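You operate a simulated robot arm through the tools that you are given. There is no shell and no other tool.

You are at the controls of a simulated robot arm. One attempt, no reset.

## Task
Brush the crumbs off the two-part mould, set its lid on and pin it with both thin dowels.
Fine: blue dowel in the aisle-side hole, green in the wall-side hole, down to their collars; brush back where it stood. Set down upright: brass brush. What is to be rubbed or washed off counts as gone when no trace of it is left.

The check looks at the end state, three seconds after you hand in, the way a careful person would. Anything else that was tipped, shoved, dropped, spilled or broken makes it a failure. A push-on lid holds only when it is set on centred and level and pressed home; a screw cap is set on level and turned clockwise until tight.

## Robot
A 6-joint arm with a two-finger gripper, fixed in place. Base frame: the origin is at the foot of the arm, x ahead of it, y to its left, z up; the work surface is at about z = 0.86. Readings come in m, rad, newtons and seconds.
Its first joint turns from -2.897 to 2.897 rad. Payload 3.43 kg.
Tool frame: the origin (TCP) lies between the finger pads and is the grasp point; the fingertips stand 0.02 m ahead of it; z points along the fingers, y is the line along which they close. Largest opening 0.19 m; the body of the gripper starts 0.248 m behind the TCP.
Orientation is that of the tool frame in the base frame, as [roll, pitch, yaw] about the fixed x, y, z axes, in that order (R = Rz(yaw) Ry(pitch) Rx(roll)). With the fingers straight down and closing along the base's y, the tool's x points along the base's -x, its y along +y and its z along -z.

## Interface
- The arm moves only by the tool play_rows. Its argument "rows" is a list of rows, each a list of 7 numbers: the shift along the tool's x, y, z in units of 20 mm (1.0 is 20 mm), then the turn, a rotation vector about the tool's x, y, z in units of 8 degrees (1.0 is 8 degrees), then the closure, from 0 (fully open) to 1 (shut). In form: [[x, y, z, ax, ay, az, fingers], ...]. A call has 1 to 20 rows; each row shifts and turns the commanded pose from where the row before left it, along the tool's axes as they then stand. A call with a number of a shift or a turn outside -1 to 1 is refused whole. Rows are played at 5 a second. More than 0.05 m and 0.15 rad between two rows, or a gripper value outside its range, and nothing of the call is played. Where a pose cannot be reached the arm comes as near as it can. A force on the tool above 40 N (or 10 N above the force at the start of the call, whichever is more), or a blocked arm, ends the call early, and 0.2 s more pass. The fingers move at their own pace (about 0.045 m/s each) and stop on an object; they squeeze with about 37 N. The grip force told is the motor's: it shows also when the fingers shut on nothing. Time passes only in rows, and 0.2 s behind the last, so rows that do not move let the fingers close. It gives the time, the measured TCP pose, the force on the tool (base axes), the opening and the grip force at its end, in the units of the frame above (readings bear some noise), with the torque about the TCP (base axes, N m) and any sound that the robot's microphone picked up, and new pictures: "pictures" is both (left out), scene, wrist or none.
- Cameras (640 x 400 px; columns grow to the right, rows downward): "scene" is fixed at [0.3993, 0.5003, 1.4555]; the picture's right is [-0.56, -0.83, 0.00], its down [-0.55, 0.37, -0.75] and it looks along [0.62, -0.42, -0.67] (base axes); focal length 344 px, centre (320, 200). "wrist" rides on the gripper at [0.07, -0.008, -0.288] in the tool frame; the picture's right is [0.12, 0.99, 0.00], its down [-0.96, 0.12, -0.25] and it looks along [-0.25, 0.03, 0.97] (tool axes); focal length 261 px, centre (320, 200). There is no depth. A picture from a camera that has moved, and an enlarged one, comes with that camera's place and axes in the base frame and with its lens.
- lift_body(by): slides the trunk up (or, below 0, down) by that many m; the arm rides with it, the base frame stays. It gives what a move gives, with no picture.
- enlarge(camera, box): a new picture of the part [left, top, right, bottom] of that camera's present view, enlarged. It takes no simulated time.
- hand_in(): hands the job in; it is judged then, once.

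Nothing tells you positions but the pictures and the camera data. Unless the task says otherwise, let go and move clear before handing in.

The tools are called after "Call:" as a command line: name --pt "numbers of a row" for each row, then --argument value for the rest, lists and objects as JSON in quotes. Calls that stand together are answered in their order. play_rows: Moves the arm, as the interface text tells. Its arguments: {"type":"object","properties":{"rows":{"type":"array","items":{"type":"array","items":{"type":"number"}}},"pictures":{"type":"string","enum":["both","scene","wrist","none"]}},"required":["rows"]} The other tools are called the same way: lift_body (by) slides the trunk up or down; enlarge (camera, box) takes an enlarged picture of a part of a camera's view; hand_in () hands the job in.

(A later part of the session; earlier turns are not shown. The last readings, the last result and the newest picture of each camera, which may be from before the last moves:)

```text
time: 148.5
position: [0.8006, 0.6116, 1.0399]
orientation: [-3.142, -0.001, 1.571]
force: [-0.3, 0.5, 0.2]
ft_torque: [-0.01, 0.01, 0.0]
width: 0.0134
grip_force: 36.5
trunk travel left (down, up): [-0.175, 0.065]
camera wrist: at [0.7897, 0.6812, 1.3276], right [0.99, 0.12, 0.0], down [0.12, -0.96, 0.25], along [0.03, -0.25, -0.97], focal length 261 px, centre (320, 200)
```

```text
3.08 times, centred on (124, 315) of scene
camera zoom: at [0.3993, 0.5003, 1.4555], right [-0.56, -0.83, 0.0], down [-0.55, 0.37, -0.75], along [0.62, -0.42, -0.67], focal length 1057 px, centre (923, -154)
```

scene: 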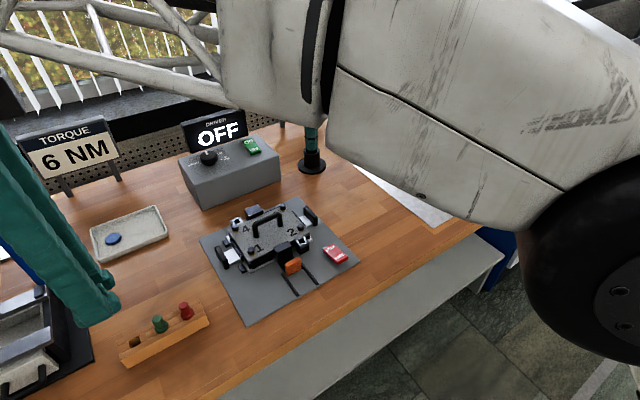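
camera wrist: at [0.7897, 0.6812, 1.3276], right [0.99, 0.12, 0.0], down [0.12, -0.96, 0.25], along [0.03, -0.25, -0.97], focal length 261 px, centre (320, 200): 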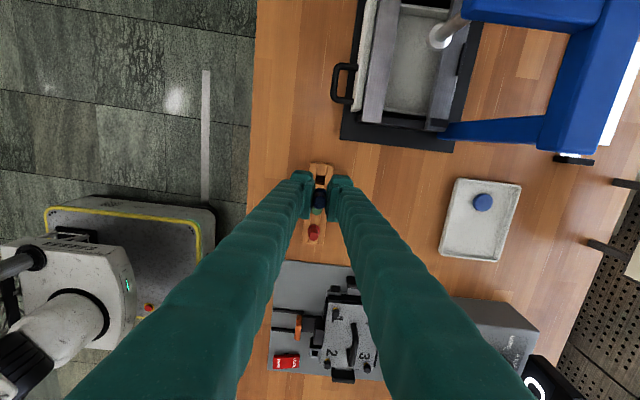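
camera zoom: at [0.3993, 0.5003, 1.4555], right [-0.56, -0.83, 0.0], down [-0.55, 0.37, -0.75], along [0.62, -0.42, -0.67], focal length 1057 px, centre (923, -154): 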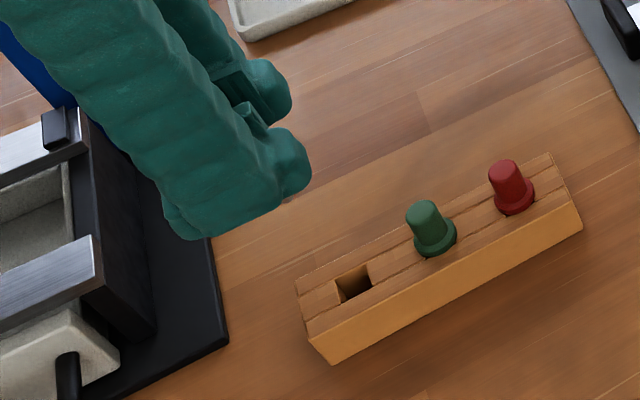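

The blue dowel is held steady. Carrying it over to the aisle-side hole, then turning the gripper back to close along y.

Call:
play_rows --pt "-0.4 0.065 0 0 0 0 1" --pt "-0.7 0.065 0 0 0 0 1" --pt "-0.94 0.065 0 0 0 0 1" --pt "-0.94 0.065 0 0 0 0 1" --pt "-0.94 0.065 0 0 0 0 1" --pt "-0.94 0.065 0 0 0 0 1" --pt "-0.94 0.065 0 0 0 0 1" --pt "-0.94 0.065 0 0 0 0 1" --pt "-0.94 0.065 0 0 0 0 1" --pt "-0.94 0.065 0 0 0 0 1" --pt "-0.94 0.065 0 0 0 0 1" --pt "-0.94 0.065 0 0 0 0 1" --pt "-0.94 0.065 0 0 0 0 1" --pt "-0.94 0.065 0 0 0 0 1" --pt "-0.94 0.065 0 0 0 0 1" --pt "-0.94 0.065 0 0 0 0 1" --pt "-0.94 0.065 0 0 0 0 1" --pt "-0.94 0.065 0 0 0 0 1" --pt "-0.9 0.065 0 0 0 0 1" --pt "-0.7 0.065 0 0 0 0 1" --pictures "none"

Call:
play_rows --pt "-0.1 0 0 0 0 -0.5 1" --pt "0 0 0 0 0 -0.9 1" --pt "0 0 0 0 0 -0.95 1" --pt "0 0 0 0 0 -0.95 1" --pt "0 0 0 0 0 -0.95 1" --pt "0 0 0 0 0 -0.95 1" --pt "0 0 0 0 0 -0.95 1" --pt "0 0 0 0 0 -0.95 1" --pt "0 0 0 0 0 -0.95 1" --pt "0 0 0 0 0 -0.95 1" --pt "0 0 0 0 0 -0.95 1" --pt "0 0 0 0 0 -0.8 1" --pt "0 0 0 0 0 -0.5 1" --pt "0 0 0 0 0 0 1"

Call:
enlarge --camera "wrist" --box '[240, 130, 400, 230]'

Call:
enlarge --camera "scene" --box '[220, 150, 364, 270]'

```text
time: 152.7
position: [0.8258, 0.2575, 1.0393]
orientation: [-3.141, 0.001, 1.572]
force: [0.3, -0.1, -0.9]
ft_torque: [-0.02, 0.0, 0.0]
width: 0.0134
grip_force: 37.7
trunk travel left (down, up): [-0.175, 0.065]
```

```text
time: 155.7
position: [0.8253, 0.2535, 1.0403]
orientation: [-3.141, 0.0, -3.14]
force: [0.0, 0.0, -0.5]
ft_torque: [-0.01, -0.03, 0.02]
width: 0.0135
grip_force: 37.3
trunk travel left (down, up): [-0.175, 0.065]
camera wrist: at [0.7538, 0.2461, 1.3274], right [-0.12, 0.99, 0.0], down [0.96, 0.12, 0.25], along [0.25, 0.03, -0.97], focal length 261 px, centre (320, 200)
```

scene: 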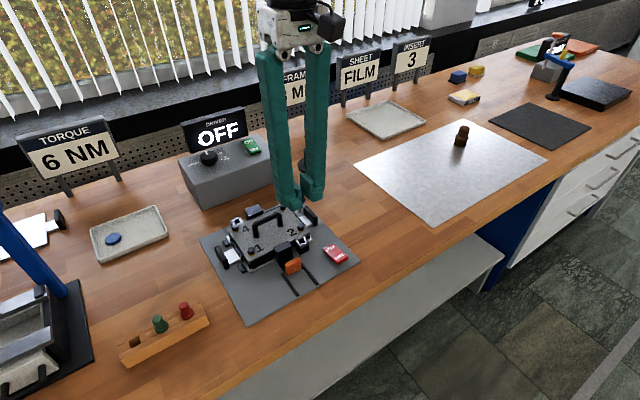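
wrist: 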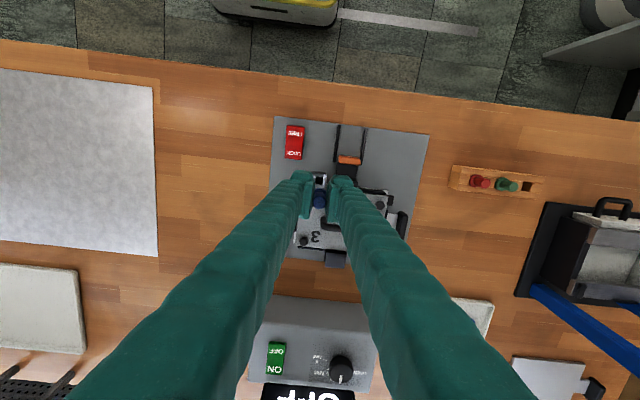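

```text
4.00 times, centred on (320, 180) of wrist
camera zoom: at [0.7538, 0.2461, 1.3274], right [-0.12, 0.99, 0.0], down [0.96, 0.12, 0.25], along [0.25, 0.03, -0.97], focal length 1043 px, centre (320, 280)
```

zoom: 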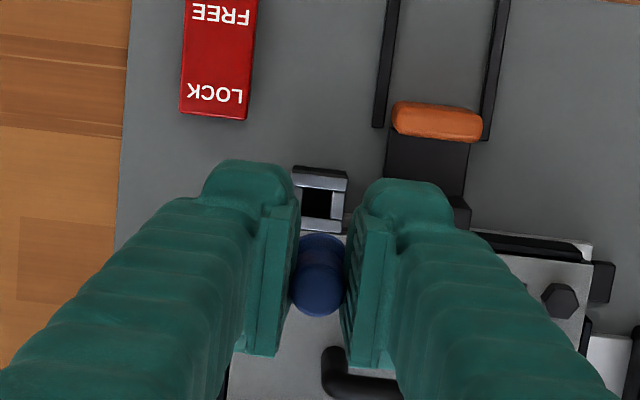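

```text
3.33 times, centred on (292, 210) of scene
camera zoom: at [0.3993, 0.5003, 1.4555], right [-0.56, -0.83, 0.0], down [-0.55, 0.37, -0.75], along [0.62, -0.42, -0.67], focal length 1145 px, centre (413, 167)
```

zoom: 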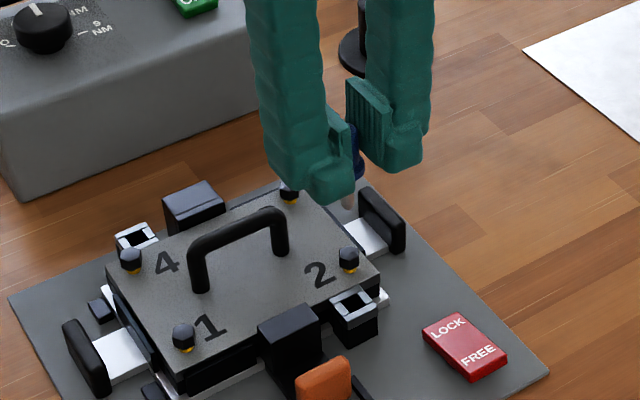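

The pin tip is visible below the fingers. I'll zoom in on it to judge its length and verticality.

Call:
enlarge --camera "scene" --box '[280, 165, 344, 215]'

```text
8.00 times, centred on (312, 190) of scene
camera zoom: at [0.3993, 0.5003, 1.4555], right [-0.56, -0.83, 0.0], down [-0.55, 0.37, -0.75], along [0.62, -0.42, -0.67], focal length 2748 px, centre (384, 280)
```

zoom: 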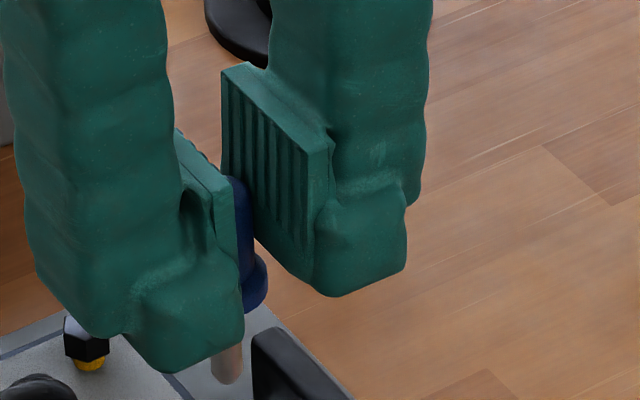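

The dowel hangs vertically: a pin of about 8 mm, 30 mm long below its collar, and the hole is about 13 mm wide. I'll shift 3 mm in +x and lower until the tip is just above the ear.

Call:
play_rows --pt "-0.08 0.02 0.3 0 0 0 1" --pt "-0.08 0 0.5 0 0 0 1" --pt "0 0 0.6 0 0 0 1" --pt "0 0 0.6 0 0 0 1" --pt "0 0 0.6 0 0 0 1" --pt "0 0 0.5 0 0 0 1" --pt "0 0 0.4 0 0 0 1" --pt "0 0 0.2 0 0 0 1" --pt "0 0 0 0 0 0 1"

Call:
enlarge --camera "scene" --box '[275, 205, 323, 255]'

Call:
enlarge --camera "wrist" --box '[270, 140, 366, 220]'

```text
time: 157.7
position: [0.8284, 0.2542, 0.9642]
orientation: [-3.141, 0.0, -3.14]
force: [-0.2, 0.7, -1.0]
ft_torque: [0.02, 0.0, 0.0]
width: 0.0134
grip_force: 36.9
trunk travel left (down, up): [-0.175, 0.065]
camera wrist: at [0.7572, 0.2461, 1.252], right [-0.12, 0.99, 0.0], down [0.96, 0.12, 0.25], along [0.25, 0.03, -0.97], focal length 261 px, centre (320, 200)
```

scene: 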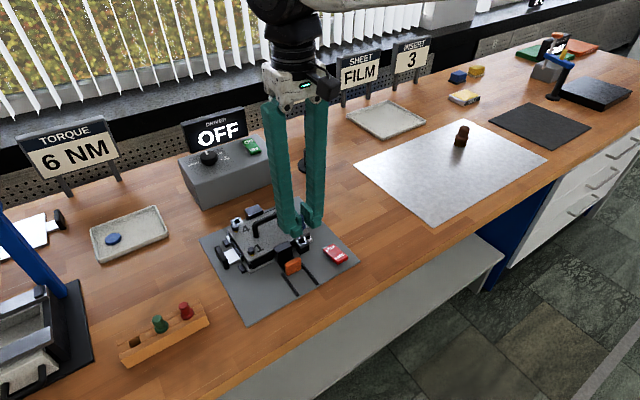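
wrist: 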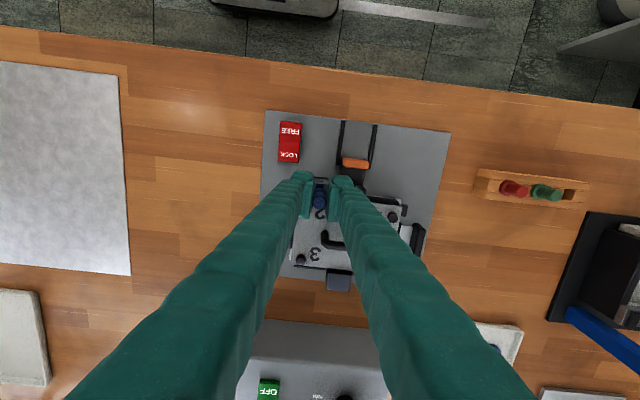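

```text
8.00 times, centred on (299, 230) of scene
camera zoom: at [0.3993, 0.5003, 1.4555], right [-0.56, -0.83, 0.0], down [-0.55, 0.37, -0.75], along [0.62, -0.42, -0.67], focal length 2748 px, centre (488, -40)
```

zoom: 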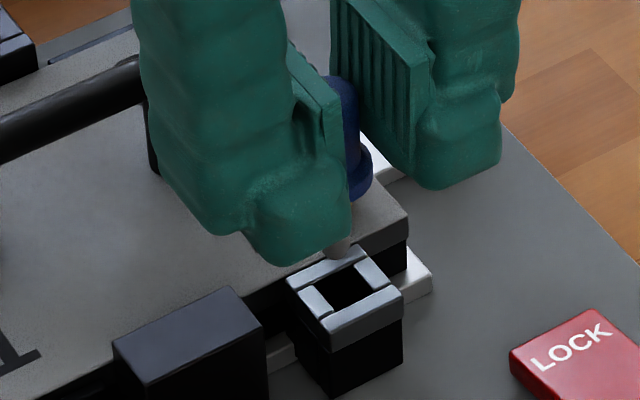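

```text
5.00 times, centred on (318, 180) of wrist
camera zoom: at [0.7572, 0.2461, 1.252], right [-0.12, 0.99, 0.0], down [0.96, 0.12, 0.25], along [0.25, 0.03, -0.97], focal length 1303 px, centre (330, 300)
```

zoom: 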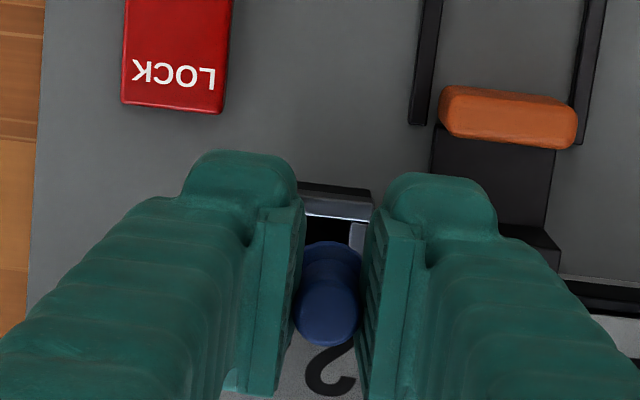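

The pin tip sits just above the ear, within about 1.5 mm of the hole centre. I'll make a small correction and begin inserting slowly.

Call:
play_rows --pt "0.05 -0.035 0 0 0 0 1" --pt "0 0 0.15 0 0 0 1" --pt "0 0 0.2 0 0 0 1" --pt "0 0 0.2 0 0 0 1" --pt "0 0 0.2 0 0 0 1" --pt "0 0 0 0 0 0 1"

Call:
enlarge --camera "scene" --box '[275, 205, 323, 255]'

Call:
enlarge --camera "wrist" --box '[270, 140, 366, 220]'

```text
time: 159.1
position: [0.8272, 0.2537, 0.9501]
orientation: [-3.14, -0.001, 3.141]
force: [-0.2, 0.9, 0.4]
ft_torque: [-0.01, -0.02, 0.02]
width: 0.0135
grip_force: 36.4
trunk travel left (down, up): [-0.175, 0.065]
camera wrist: at [0.7556, 0.2463, 1.2379], right [-0.12, 0.99, 0.0], down [0.96, 0.12, 0.25], along [0.25, 0.03, -0.97], focal length 261 px, centre (320, 200)
```

scene: 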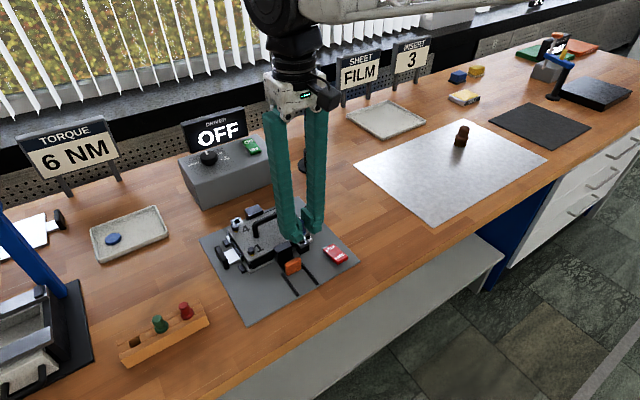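
wrist: 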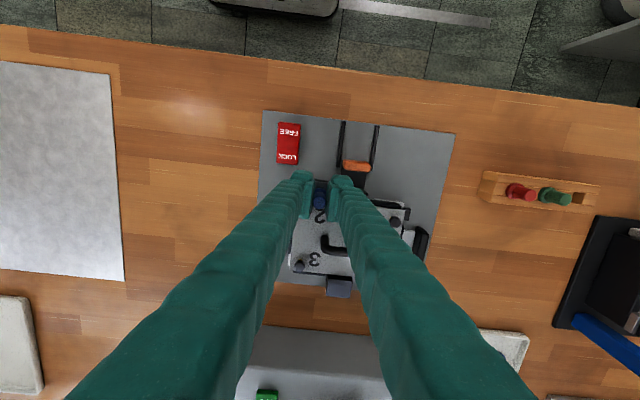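

```text
8.00 times, centred on (299, 230) of scene
camera zoom: at [0.3993, 0.5003, 1.4555], right [-0.56, -0.83, 0.0], down [-0.55, 0.37, -0.75], along [0.62, -0.42, -0.67], focal length 2748 px, centre (488, -40)
```

zoom: 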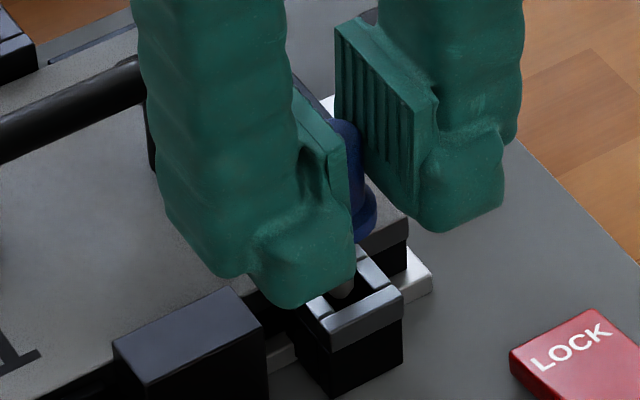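

```text
5.00 times, centred on (318, 180) of wrist
camera zoom: at [0.7556, 0.2463, 1.2379], right [-0.12, 0.99, 0.0], down [0.96, 0.12, 0.25], along [0.25, 0.03, -0.97], focal length 1303 px, centre (330, 300)
```

zoom: 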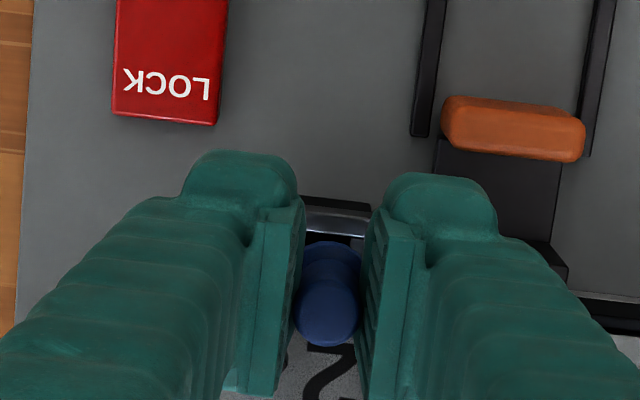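

The tip has entered the hole with no contact force. Continuing down.

Call:
play_rows --pt "0 0 0.15 0 0 0 1" --pt "0 0 0.15 0 0 0 1" --pt "0 0 0.15 0 0 0 1" --pt "0 0 0.15 0 0 0 1" --pt "0 0 0 0 0 0 1" --pictures "none"

Call:
enlarge --camera "scene" --box '[275, 205, 323, 255]'

```text
time: 160.3
position: [0.8262, 0.2544, 0.9377]
orientation: [3.14, -0.001, 3.14]
force: [0.1, 0.4, -0.5]
ft_torque: [0.01, 0.01, -0.05]
width: 0.0133
grip_force: 36.8
trunk travel left (down, up): [-0.175, 0.065]
```

```text
8.00 times, centred on (299, 230) of scene
camera zoom: at [0.3993, 0.5003, 1.4555], right [-0.56, -0.83, 0.0], down [-0.55, 0.37, -0.75], along [0.62, -0.42, -0.67], focal length 2748 px, centre (488, -40)
```

zoom: 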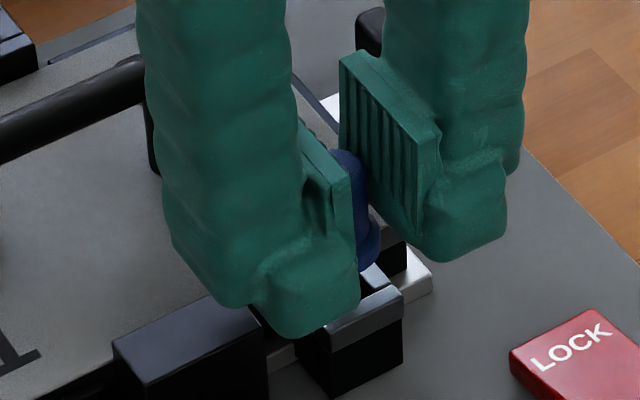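

Smooth so far. I'll take smaller steps now, watching for the collar or the jaw.

Call:
play_rows --pt "0 0 0.1 0 0 0 1" --pt "0 0 0.1 0 0 0 1" --pt "0 0 0.1 0 0 0 1" --pt "0 0 0.1 0 0 0 1" --pt "0 0 0 0 0 0 1" --pictures "none"

Call:
enlarge --camera "scene" --box '[275, 205, 323, 255]'

```text
time: 161.5
position: [0.8265, 0.2543, 0.9303]
orientation: [3.141, -0.001, -3.141]
force: [0.1, -0.3, -0.8]
ft_torque: [0.0, -0.02, 0.03]
width: 0.0132
grip_force: 37.4
trunk travel left (down, up): [-0.175, 0.065]
```

```text
8.00 times, centred on (299, 230) of scene
camera zoom: at [0.3993, 0.5003, 1.4555], right [-0.56, -0.83, 0.0], down [-0.55, 0.37, -0.75], along [0.62, -0.42, -0.67], focal length 2748 px, centre (488, -40)
```

zoom: 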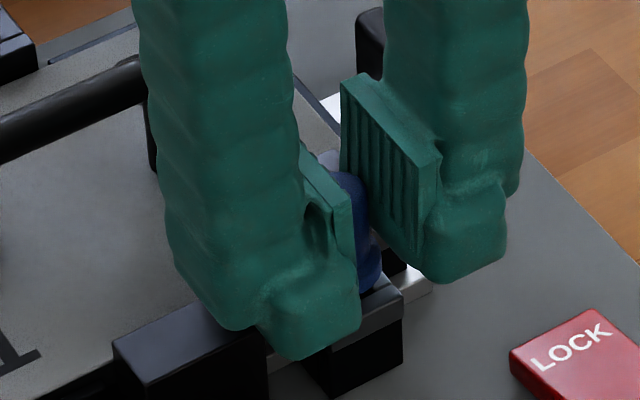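

Call:
play_rows --pt "0 0 0.08 0 0 0 1" --pt "0 0 0.08 0 0 0 1" --pt "0 0 0.08 0 0 0 1" --pt "0 0 0 0 0 0 1" --pictures "none"

Call:
enlarge --camera "scene" --box '[275, 205, 323, 255]'

```text
time: 162.5
position: [0.8273, 0.2541, 0.9251]
orientation: [3.141, 0.001, -3.142]
force: [-1.1, -0.2, -1.0]
ft_torque: [-0.01, 0.01, 0.0]
width: 0.0136
grip_force: 36.9
trunk travel left (down, up): [-0.175, 0.065]
```

```text
8.00 times, centred on (299, 230) of scene
camera zoom: at [0.3993, 0.5003, 1.4555], right [-0.56, -0.83, 0.0], down [-0.55, 0.37, -0.75], along [0.62, -0.42, -0.67], focal length 2748 px, centre (488, -40)
```

zoom: 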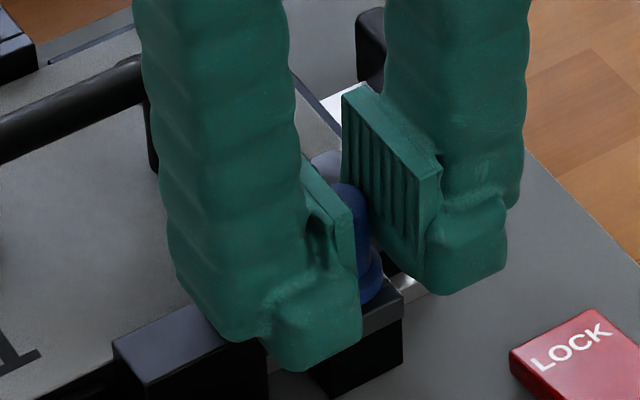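

Call:
play_rows --pt "0 0 0.06 0 0 0 1" --pt "0 0 0.06 0 0 0 1" --pt "0 0 0 0 0 0 1" --pictures "none"

```text
time: 163.3
position: [0.827, 0.2525, 0.923]
orientation: [3.142, 0.0, -3.141]
force: [-0.2, 0.1, 4.1]
ft_torque: [0.03, -0.07, 0.01]
width: 0.0132
grip_force: 37.0
trunk travel left (down, up): [-0.175, 0.065]
```

Contact at the expected collar height (4 N). A touch more to confirm it's the collar seating.

Call:
play_rows --pt "0 0 0.05 0 0 0 1" --pt "0 0 0 0 0 0 1"

Call:
enlarge --camera "scene" --box '[275, 205, 323, 255]'

Call:
enlarge --camera "wrist" --box '[270, 140, 366, 220]'

```text
time: 163.9
position: [0.8265, 0.2534, 0.9237]
orientation: [3.14, 0.003, 3.141]
force: [-0.2, -2.2, 14.7]
ft_torque: [-0.04, 0.0, -0.04]
width: 0.0134
grip_force: 37.0
trunk travel left (down, up): [-0.175, 0.065]
camera wrist: at [0.7553, 0.2446, 1.2103], right [-0.12, 0.99, 0.0], down [0.96, 0.11, 0.25], along [0.25, 0.03, -0.97], focal length 261 px, centre (320, 200)
```

scene: 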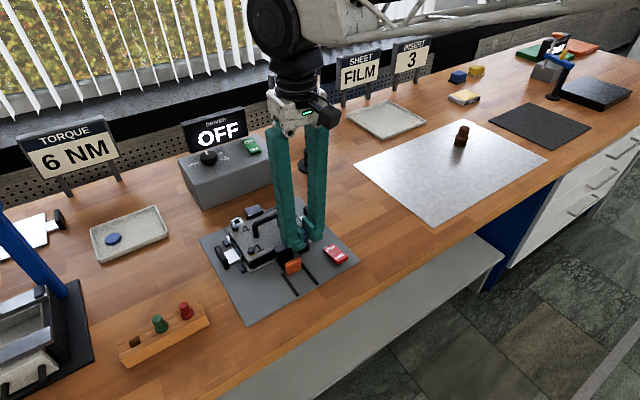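
wrist: 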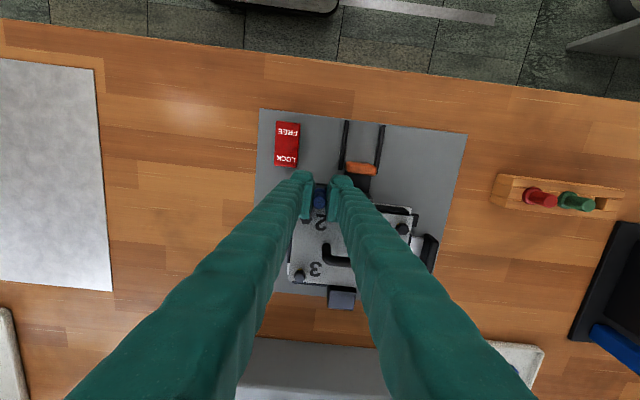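

```text
8.00 times, centred on (299, 230) of scene
camera zoom: at [0.3993, 0.5003, 1.4555], right [-0.56, -0.83, 0.0], down [-0.55, 0.37, -0.75], along [0.62, -0.42, -0.67], focal length 2748 px, centre (488, -40)
```

zoom: 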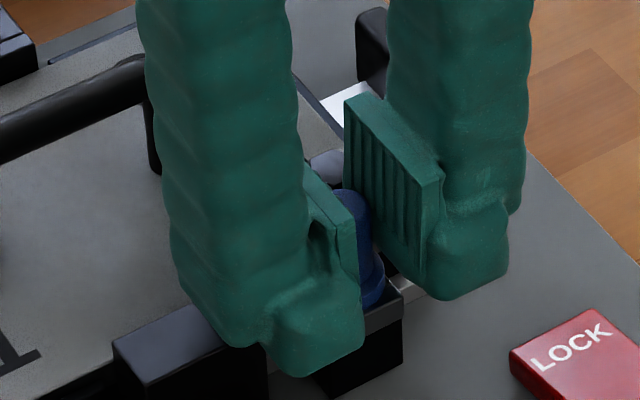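

```text
5.00 times, centred on (318, 180) of wrist
camera zoom: at [0.7553, 0.2446, 1.2103], right [-0.12, 0.99, 0.0], down [0.96, 0.11, 0.25], along [0.25, 0.03, -0.97], focal length 1303 px, centre (330, 300)
```

zoom: 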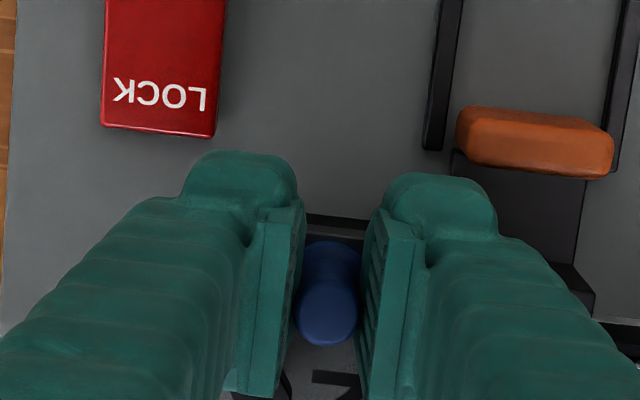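

The collar is seated with the load centred on the dowel. I'll open just a few millimetres and rise straight up.

Call:
play_rows --pt "0 0 -0.03 0 0 0 1" --pt "0 0 0 0 0 0 0.91" --pt "0 0 0 0 0 0 0.89" --pt "0 0 0 0 0 0 0.885" --pt "0 0 0 0 0 0 0.885" --pt "0 0 -0.2 0 0 0 0.885" --pt "0 0 -0.4 0 0 0 0.885" --pt "0 0 -0.6 0 0 0 0.885" --pt "0 0 -0.6 0 0 0 0.885" --pt "0 0 0 0 0 0 0.885"

Call:
enlarge --camera "scene" --box '[275, 205, 323, 255]'

Call:
enlarge --camera "wrist" --box '[270, 140, 366, 220]'

```text
time: 166.1
position: [0.8279, 0.2534, 0.9576]
orientation: [3.141, -0.001, -3.141]
force: [0.0, 0.4, -0.4]
ft_torque: [-0.03, 0.01, -0.01]
width: 0.0216
grip_force: 0.0
trunk travel left (down, up): [-0.175, 0.065]
camera wrist: at [0.7565, 0.2466, 1.2455], right [-0.12, 0.99, 0.0], down [0.96, 0.12, 0.25], along [0.25, 0.03, -0.97], focal length 261 px, centre (320, 200)
```

scene: 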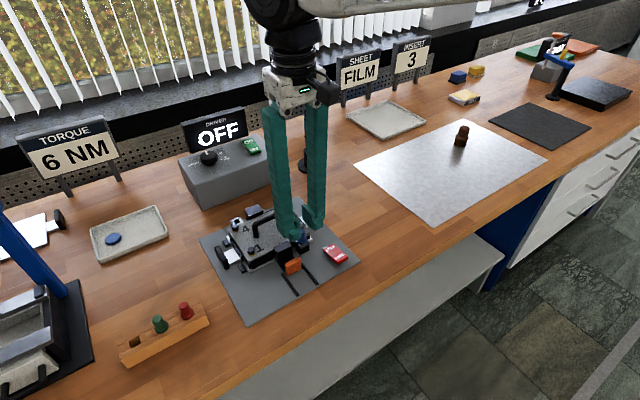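
wrist: 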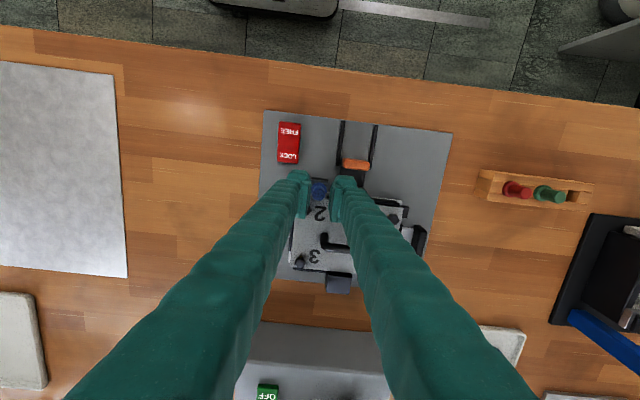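

```text
8.00 times, centred on (299, 230) of scene
camera zoom: at [0.3993, 0.5003, 1.4555], right [-0.56, -0.83, 0.0], down [-0.55, 0.37, -0.75], along [0.62, -0.42, -0.67], focal length 2748 px, centre (488, -40)
```

zoom: 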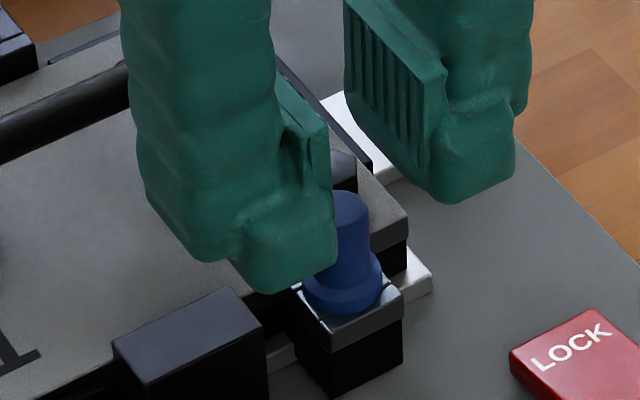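

```text
5.00 times, centred on (318, 180) of wrist
camera zoom: at [0.7565, 0.2466, 1.2455], right [-0.12, 0.99, 0.0], down [0.96, 0.12, 0.25], along [0.25, 0.03, -0.97], focal length 1303 px, centre (330, 300)
```

zoom: 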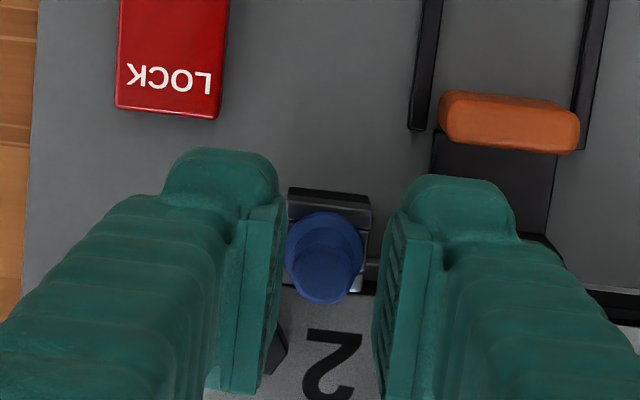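

The blue dowel stands fully down on its collar in the aisle-side hole. Now the green one: rising and returning to the rack.

Call:
play_rows --pt "0 0 -0.6 0 0 0 0.885" --pt "0 0 -0.9 0 0 0 0.885" --pt "0 0 -0.9 0 0 0 0.885" --pt "0 0 -0.9 0 0 0 0.885" --pt "0 0 -0.8 0 0 0 0.79" --pt "0.095 1 0 0 0 0 0.79" --pt "0.095 1 0 0 0 0 0.79" --pt "0.095 1 0 0 0 0 0.79" --pt "0.095 1 0 0 0 0 0.79" --pt "0.095 1 0 0 0 0 0.79" --pt "0.095 1 0 0 0 0 0.79" --pt "0.095 1 0 0 0 0 0.79" --pt "0.095 1 0 0 0 0 0.79" --pt "0.095 1 0 0 0 0 0.79" --pt "0.095 1 0 0 0 0 0.79" --pt "0.095 1 0 0 0 0 0.79" --pt "0.095 1 0 0 0 0 0.79" --pt "0.095 1 0 0 0 0 0.79" --pt "0.095 1 0 0 0 0 0.79" --pt "0.095 1 0 0 0 0 0.79" --pictures "none"

Call:
play_rows --pt "0 0 0 0 0 0.9375 0.79" --pt "0 0 0 0 0 0.9375 0.79" --pt "0 0 0 0 0 0.9375 0.79" --pt "0 0 0 0 0 0.9375 0.79" --pt "0 0 0 0 0 0.9375 0.79" --pt "0 0 0 0 0 0.9375 0.79" --pt "0 0 0 0 0 0.9375 0.79" --pt "0 0 0 0 0 0.9375 0.79" --pt "0 0 0 0 0 0.9375 0.79" --pt "0 0 0 0 0 0.9375 0.79" --pt "0 0 0 0 0 0.9375 0.79" --pt "0 0 0 0 0 0.9375 0.79" --pt "0 0 0 0 0 0 0.79"

Call:
enlarge --camera "wrist" --box '[240, 130, 400, 230]'

Call:
enlarge --camera "scene" --box '[200, 185, 344, 275]'

```text
time: 170.3
position: [0.7981, 0.5548, 1.041]
orientation: [3.14, -0.002, -3.141]
force: [-0.8, 0.2, 0.5]
ft_torque: [0.09, 0.03, 0.01]
width: 0.0401
grip_force: 0.1
trunk travel left (down, up): [-0.175, 0.065]
```

```text
time: 173.1
position: [0.7988, 0.5549, 1.041]
orientation: [3.141, 0.0, 1.57]
force: [0.0, 0.1, -0.1]
ft_torque: [-0.03, -0.01, 0.04]
width: 0.0399
grip_force: 0.0
trunk travel left (down, up): [-0.175, 0.065]
camera wrist: at [0.7893, 0.6247, 1.3291], right [0.99, 0.12, 0.0], down [0.11, -0.96, 0.25], along [0.03, -0.25, -0.97], focal length 261 px, centre (320, 200)
```

scene: 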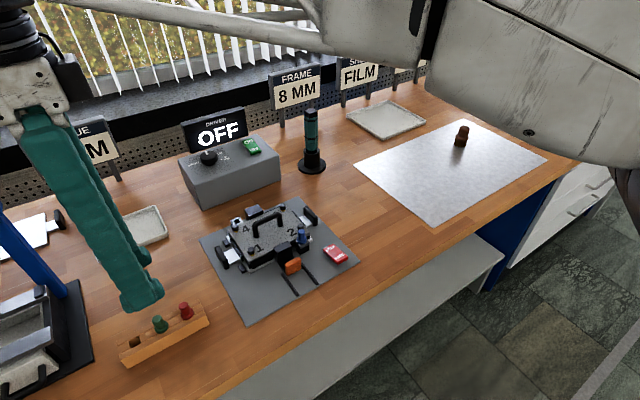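
wrist: 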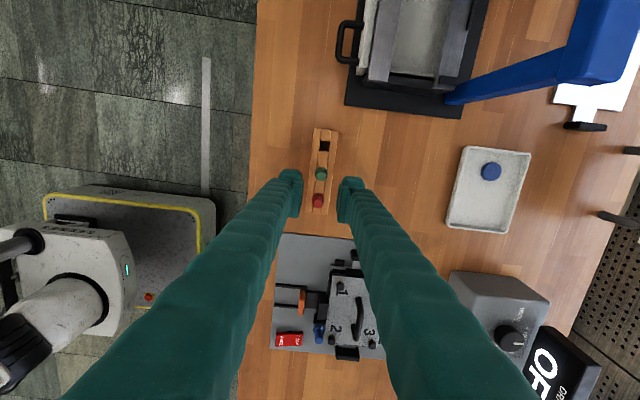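

```text
4.00 times, centred on (320, 180) of wrist
camera zoom: at [0.7893, 0.6247, 1.3291], right [0.99, 0.12, 0.0], down [0.11, -0.96, 0.25], along [0.03, -0.25, -0.97], focal length 1043 px, centre (320, 280)
```

zoom: 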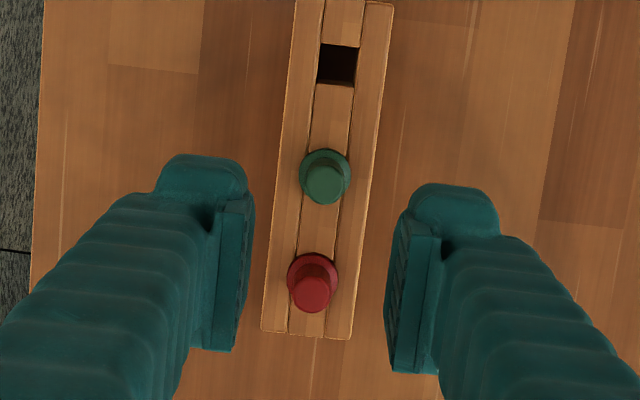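

```text
4.44 times, centred on (272, 230) of scene
camera zoom: at [0.3993, 0.5003, 1.4555], right [-0.56, -0.83, 0.0], down [-0.55, 0.37, -0.75], along [0.62, -0.42, -0.67], focal length 1527 px, centre (533, 67)
```

zoom: 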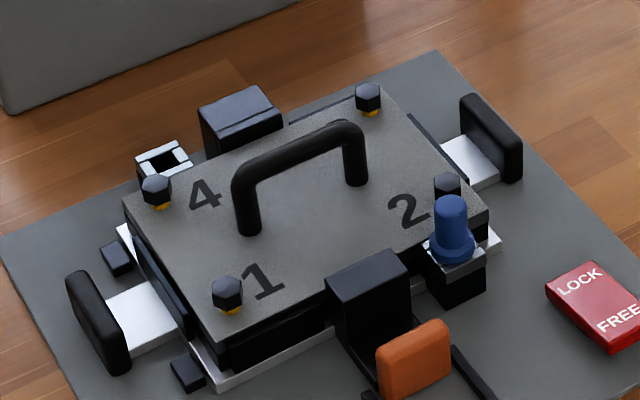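

The green dowel measures (0.7993, 0.5597). I'll align with a 7 mm pad offset toward -y and descend.

Call:
play_rows --pt "-0.1 0.02 0.5 0 0 0 0.79" --pt "0 0 0.9 0 0 0 0.79" --pt "0 0 0.9 0 0 0 0.79" --pt "0 0 0.9 0 0 0 0.79" --pt "0 0 0.8 0 0 0 0.79" --pt "0 0 0.37 0 0 0 0.79" --pt "0 0 0 0 0 0 0.79"

Call:
enlarge --camera "wrist" --box '[260, 150, 380, 225]'

Call:
enlarge --camera "scene" --box '[90, 275, 218, 375]'

```text
time: 174.7
position: [0.7985, 0.5506, 0.9532]
orientation: [3.14, 0.0, 1.571]
force: [-0.1, 0.3, 0.0]
ft_torque: [-0.01, 0.04, 0.0]
width: 0.0397
grip_force: 0.1
trunk travel left (down, up): [-0.175, 0.065]
camera wrist: at [0.7894, 0.6216, 1.2408], right [0.99, 0.12, 0.0], down [0.12, -0.96, 0.25], along [0.03, -0.25, -0.97], focal length 261 px, centre (320, 200)
```

scene: 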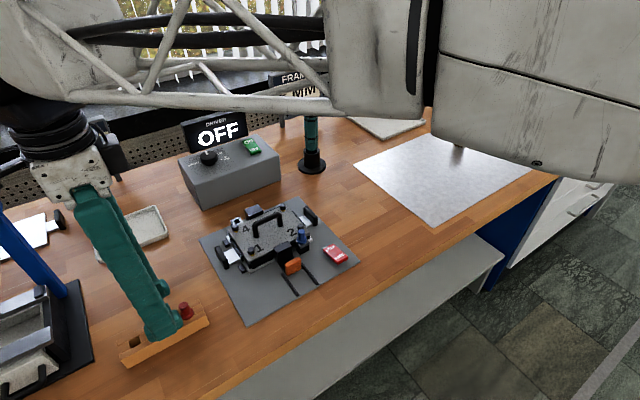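
wrist: 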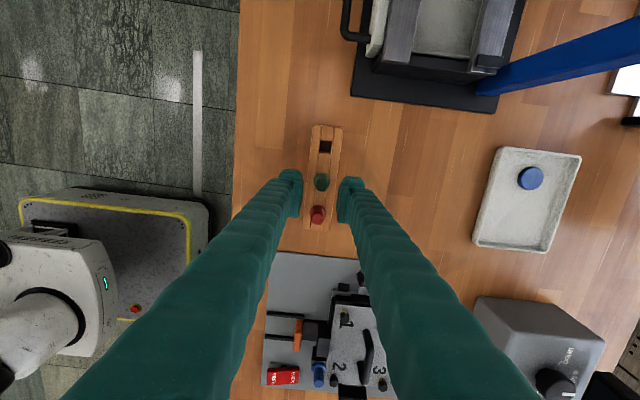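

```text
5.33 times, centred on (320, 188) of wrist
camera zoom: at [0.7894, 0.6216, 1.2408], right [0.99, 0.12, 0.0], down [0.12, -0.96, 0.25], along [0.03, -0.25, -0.97], focal length 1390 px, centre (320, 267)
```

zoom: 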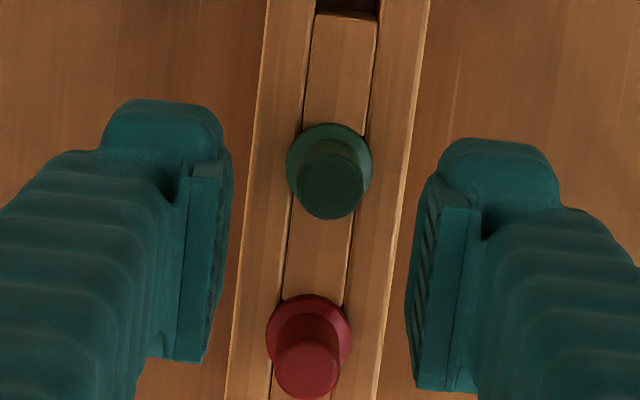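

```text
4.00 times, centred on (154, 325) of scene
camera zoom: at [0.3993, 0.5003, 1.4555], right [-0.56, -0.83, 0.0], down [-0.55, 0.37, -0.75], along [0.62, -0.42, -0.67], focal length 1374 px, centre (984, -300)
```

zoom: 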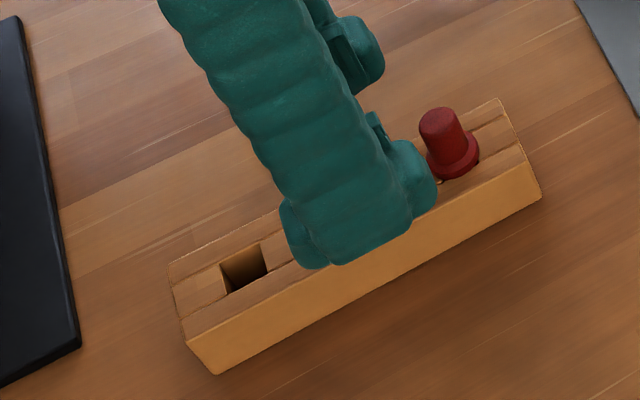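

The green knob is centred between the pads with about 5 mm clearance to the red one. Descending and gripping.

Call:
play_rows --pt "0.05 0.01 0.5 0 0 0 0.79" --pt "0 0 0.5 0 0 0 0.79" --pt "0 0 0.4 0 0 0 0.79" --pt "0 0 0.2 0 0 0 0.79" --pt "0 0 0 0 0 0 0.85" --pt "0 0 0 0 0 0 0.92" --pt "0 0 0 0 0 0 1" --pt "0 0 0 0 0 0 1" --pt "0 0 0 0 0 0 1" --pictures "wrist"

Call:
enlarge --camera "wrist" --box '[260, 150, 380, 225]'

```text
time: 176.7
position: [0.8003, 0.5526, 0.9218]
orientation: [3.141, 0.001, 1.571]
force: [0.0, 0.0, 1.1]
ft_torque: [-0.04, 0.0, -0.02]
width: 0.0137
grip_force: 36.9
trunk travel left (down, up): [-0.175, 0.065]
camera wrist: at [0.7906, 0.6233, 1.2093], right [0.99, 0.12, 0.0], down [0.12, -0.96, 0.25], along [0.03, -0.25, -0.97], focal length 261 px, centre (320, 200)
```

wrist: 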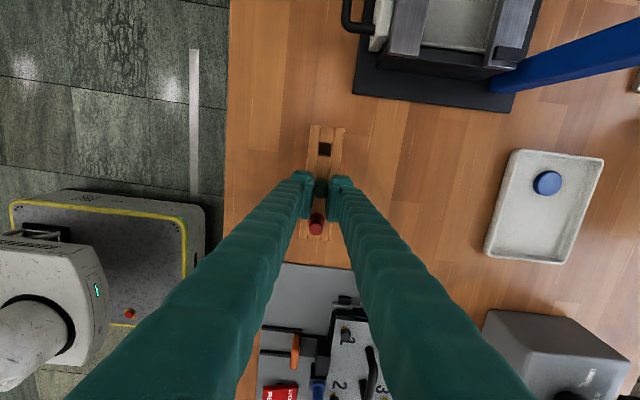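

```text
5.33 times, centred on (320, 188) of wrist
camera zoom: at [0.7906, 0.6233, 1.2093], right [0.99, 0.12, 0.0], down [0.12, -0.96, 0.25], along [0.03, -0.25, -0.97], focal length 1390 px, centre (320, 267)
```

zoom: 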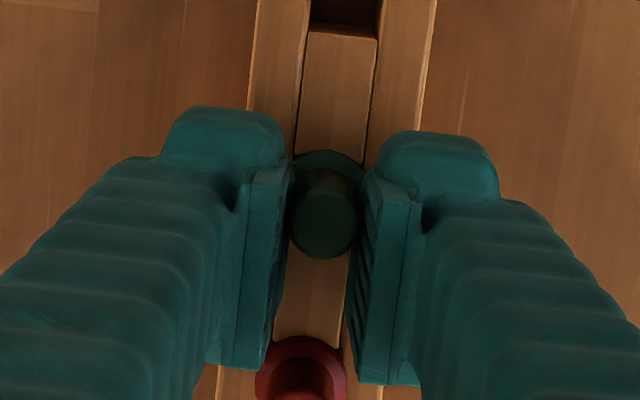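

Gripped at 13.7 mm. Lifting slowly.

Call:
play_rows --pt "0 0 -0.05 0 0 0 1" --pt "0 0 -0.1 0 0 0 1" --pt "0 0 -0.1 0 0 0 1" --pt "0 0 -0.15 0 0 0 1" --pt "0 0 -0.15 0 0 0 1" --pt "0 0 -0.15 0 0 0 1" --pt "0 0 -0.2 0 0 0 1" --pt "0 0 -0.3 0 0 0 1" --pt "0 0 -0.4 0 0 0 1" --pt "0 0 -0.5 0 0 0 1" --pt "0 0 -0.6 0 0 0 1" --pt "0 0 -0.6 0 0 0 1" --pt "0 0 -0.6 0 0 0 1" --pt "0 0 -0.6 0 0 0 1" --pt "0 0 -0.6 0 0 0 1" --pt "0 0 -0.4 0 0 0 1" --pt "0 0 -0.3 0 0 0 1" --pt "0 0 -0.2 0 0 0 1" --pt "0 0 0 0 0 0 1"

Call:
enlarge --camera "wrist" --box '[260, 150, 380, 225]'

Call:
enlarge --camera "scene" --box '[60, 250, 220, 375]'

```text
time: 180.7
position: [0.7985, 0.5527, 1.0425]
orientation: [3.142, 0.001, 1.571]
force: [0.2, -0.6, -0.4]
ft_torque: [0.02, 0.01, 0.01]
width: 0.0133
grip_force: 37.1
trunk travel left (down, up): [-0.175, 0.065]
camera wrist: at [0.7893, 0.6241, 1.3299], right [0.99, 0.12, 0.0], down [0.12, -0.96, 0.25], along [0.03, -0.25, -0.97], focal length 261 px, centre (320, 200)
```

scene: 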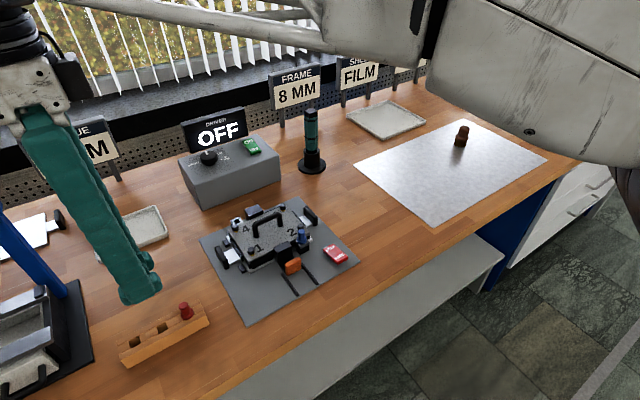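
wrist: 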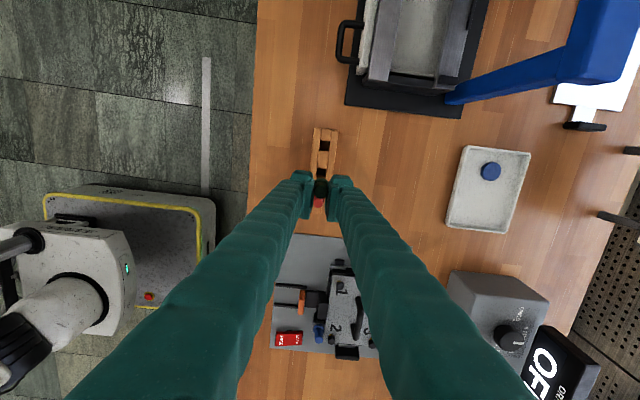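

```text
5.33 times, centred on (320, 188) of wrist
camera zoom: at [0.7893, 0.6241, 1.3299], right [0.99, 0.12, 0.0], down [0.12, -0.96, 0.25], along [0.03, -0.25, -0.97], focal length 1390 px, centre (320, 267)
```

zoom: 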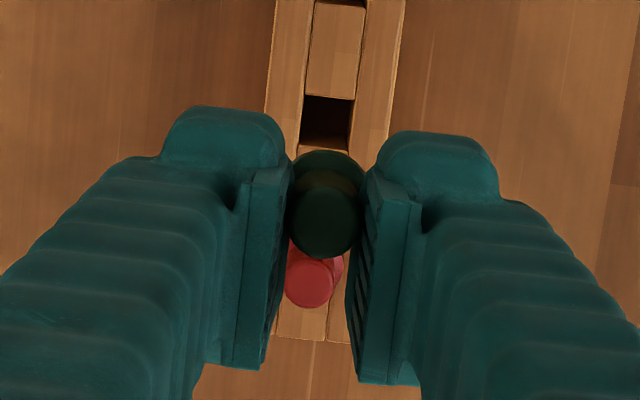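

```text
3.20 times, centred on (140, 312) of scene
camera zoom: at [0.3993, 0.5003, 1.4555], right [-0.56, -0.83, 0.0], down [-0.55, 0.37, -0.75], along [0.62, -0.42, -0.67], focal length 1099 px, centre (896, -160)
```

zoom: 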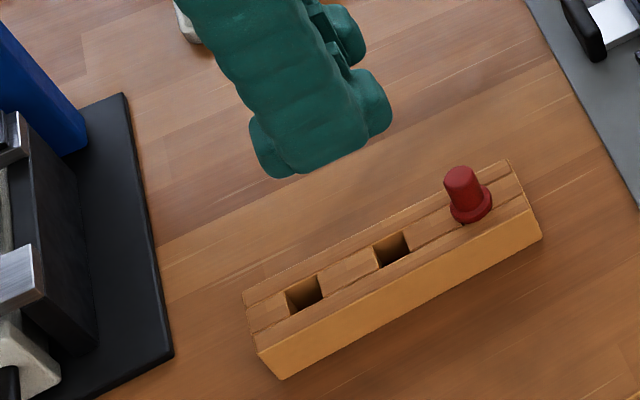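

The green dowel is held. I'll turn the gripper back and carry it to the wall-side hole.

Call:
play_rows --pt "0 0 0 0 0 -0.5 1" --pt "0 0 0 0 0 -0.9 1" --pt "0 0 0 0 0 -0.95 1" --pt "0 0 0 0 0 -0.95 1" --pt "0 0 0 0 0 -0.95 1" --pt "0 0 0 0 0 -0.95 1" --pt "0 0 0 0 0 -0.95 1" --pt "0 0 0 0 0 -0.95 1" --pt "0 0 0 0 0 -0.95 1" --pt "0 0 0 0 0 -0.95 1" --pt "0 0 0 0 0 -0.95 1" --pt "0 0 0 0 0 -0.8 1" --pt "0 0 0 0 0 -0.5 1" --pt "0 0 0 0 0 0 1" --pictures "none"

Call:
play_rows --pt "-0.3 -0.35 0 0 0 0 1" --pt "-0.5 -0.6 0 0 0 0 1" --pt "-0.7 -0.85 0 0 0 0 1" --pt "-0.8 -0.95 0 0 0 0 1" --pt "-0.8 -0.95 0 0 0 0 1" --pt "-0.8 -0.95 0 0 0 0 1" --pt "-0.8 -0.95 0 0 0 0 1" --pt "-0.8 -0.95 0 0 0 0 1" --pt "-0.8 -0.95 0 0 0 0 1" --pt "-0.8 -0.95 0 0 0 0 1" --pt "-0.8 -0.95 0 0 0 0 1" --pt "-0.5 -0.6 0 0 0 0 1" --pt "-0.3 -0.35 0 0 0 0 1" --pt "0 0 0 0 0 0 1"

Call:
enlarge --camera "wrist" --box '[240, 130, 400, 230]'

Call:
enlarge --camera "scene" --box '[195, 140, 323, 240]'

```text
time: 183.7
position: [0.7997, 0.5531, 1.0404]
orientation: [-3.141, -0.002, -3.14]
force: [-0.2, -0.2, -0.6]
ft_torque: [0.01, 0.0, 0.02]
width: 0.0135
grip_force: 36.7
trunk travel left (down, up): [-0.175, 0.065]
```

```text
time: 186.7
position: [0.973, 0.346, 1.0402]
orientation: [-3.141, 0.0, 3.141]
force: [-0.3, -0.2, -0.3]
ft_torque: [0.03, -0.02, -0.02]
width: 0.0134
grip_force: 37.4
trunk travel left (down, up): [-0.175, 0.065]
camera wrist: at [0.9022, 0.337, 1.3277], right [-0.12, 0.99, 0.0], down [0.96, 0.12, 0.25], along [0.25, 0.03, -0.97], focal length 261 px, centre (320, 200)
```

scene: 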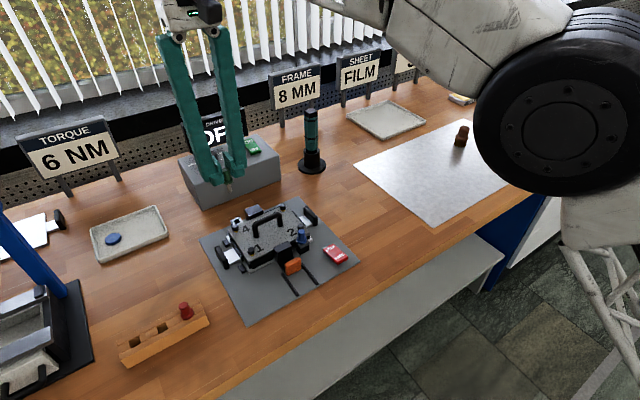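
wrist: 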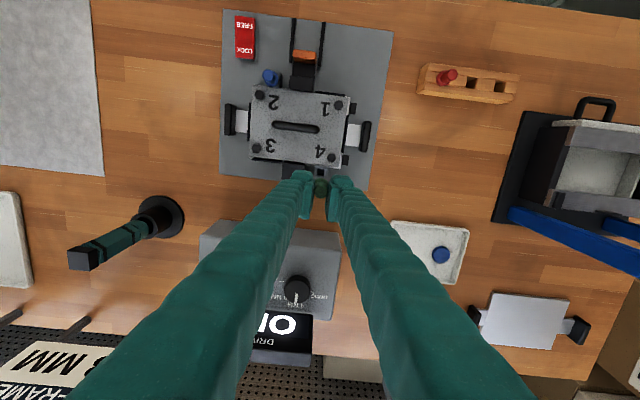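

```text
4.00 times, centred on (320, 180) of wrist
camera zoom: at [0.9022, 0.337, 1.3277], right [-0.12, 0.99, 0.0], down [0.96, 0.12, 0.25], along [0.25, 0.03, -0.97], focal length 1043 px, centre (320, 280)
```

zoom: 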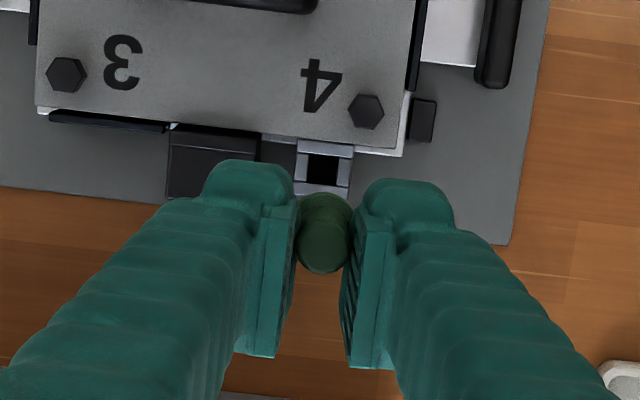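

```text
4.00 times, centred on (259, 190) of scene
camera zoom: at [0.3993, 0.5003, 1.4555], right [-0.56, -0.83, 0.0], down [-0.55, 0.37, -0.75], along [0.62, -0.42, -0.67], focal length 1374 px, centre (564, 240)
```

zoom: 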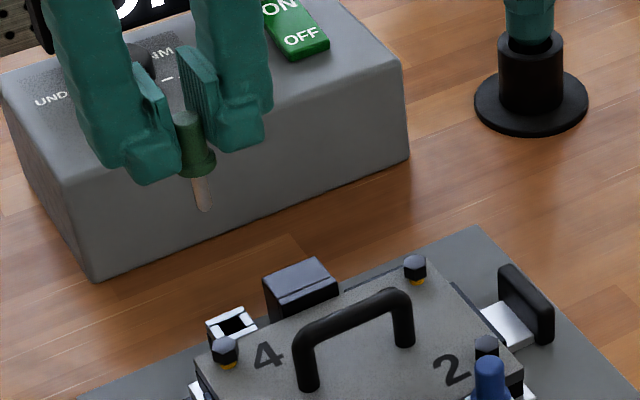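

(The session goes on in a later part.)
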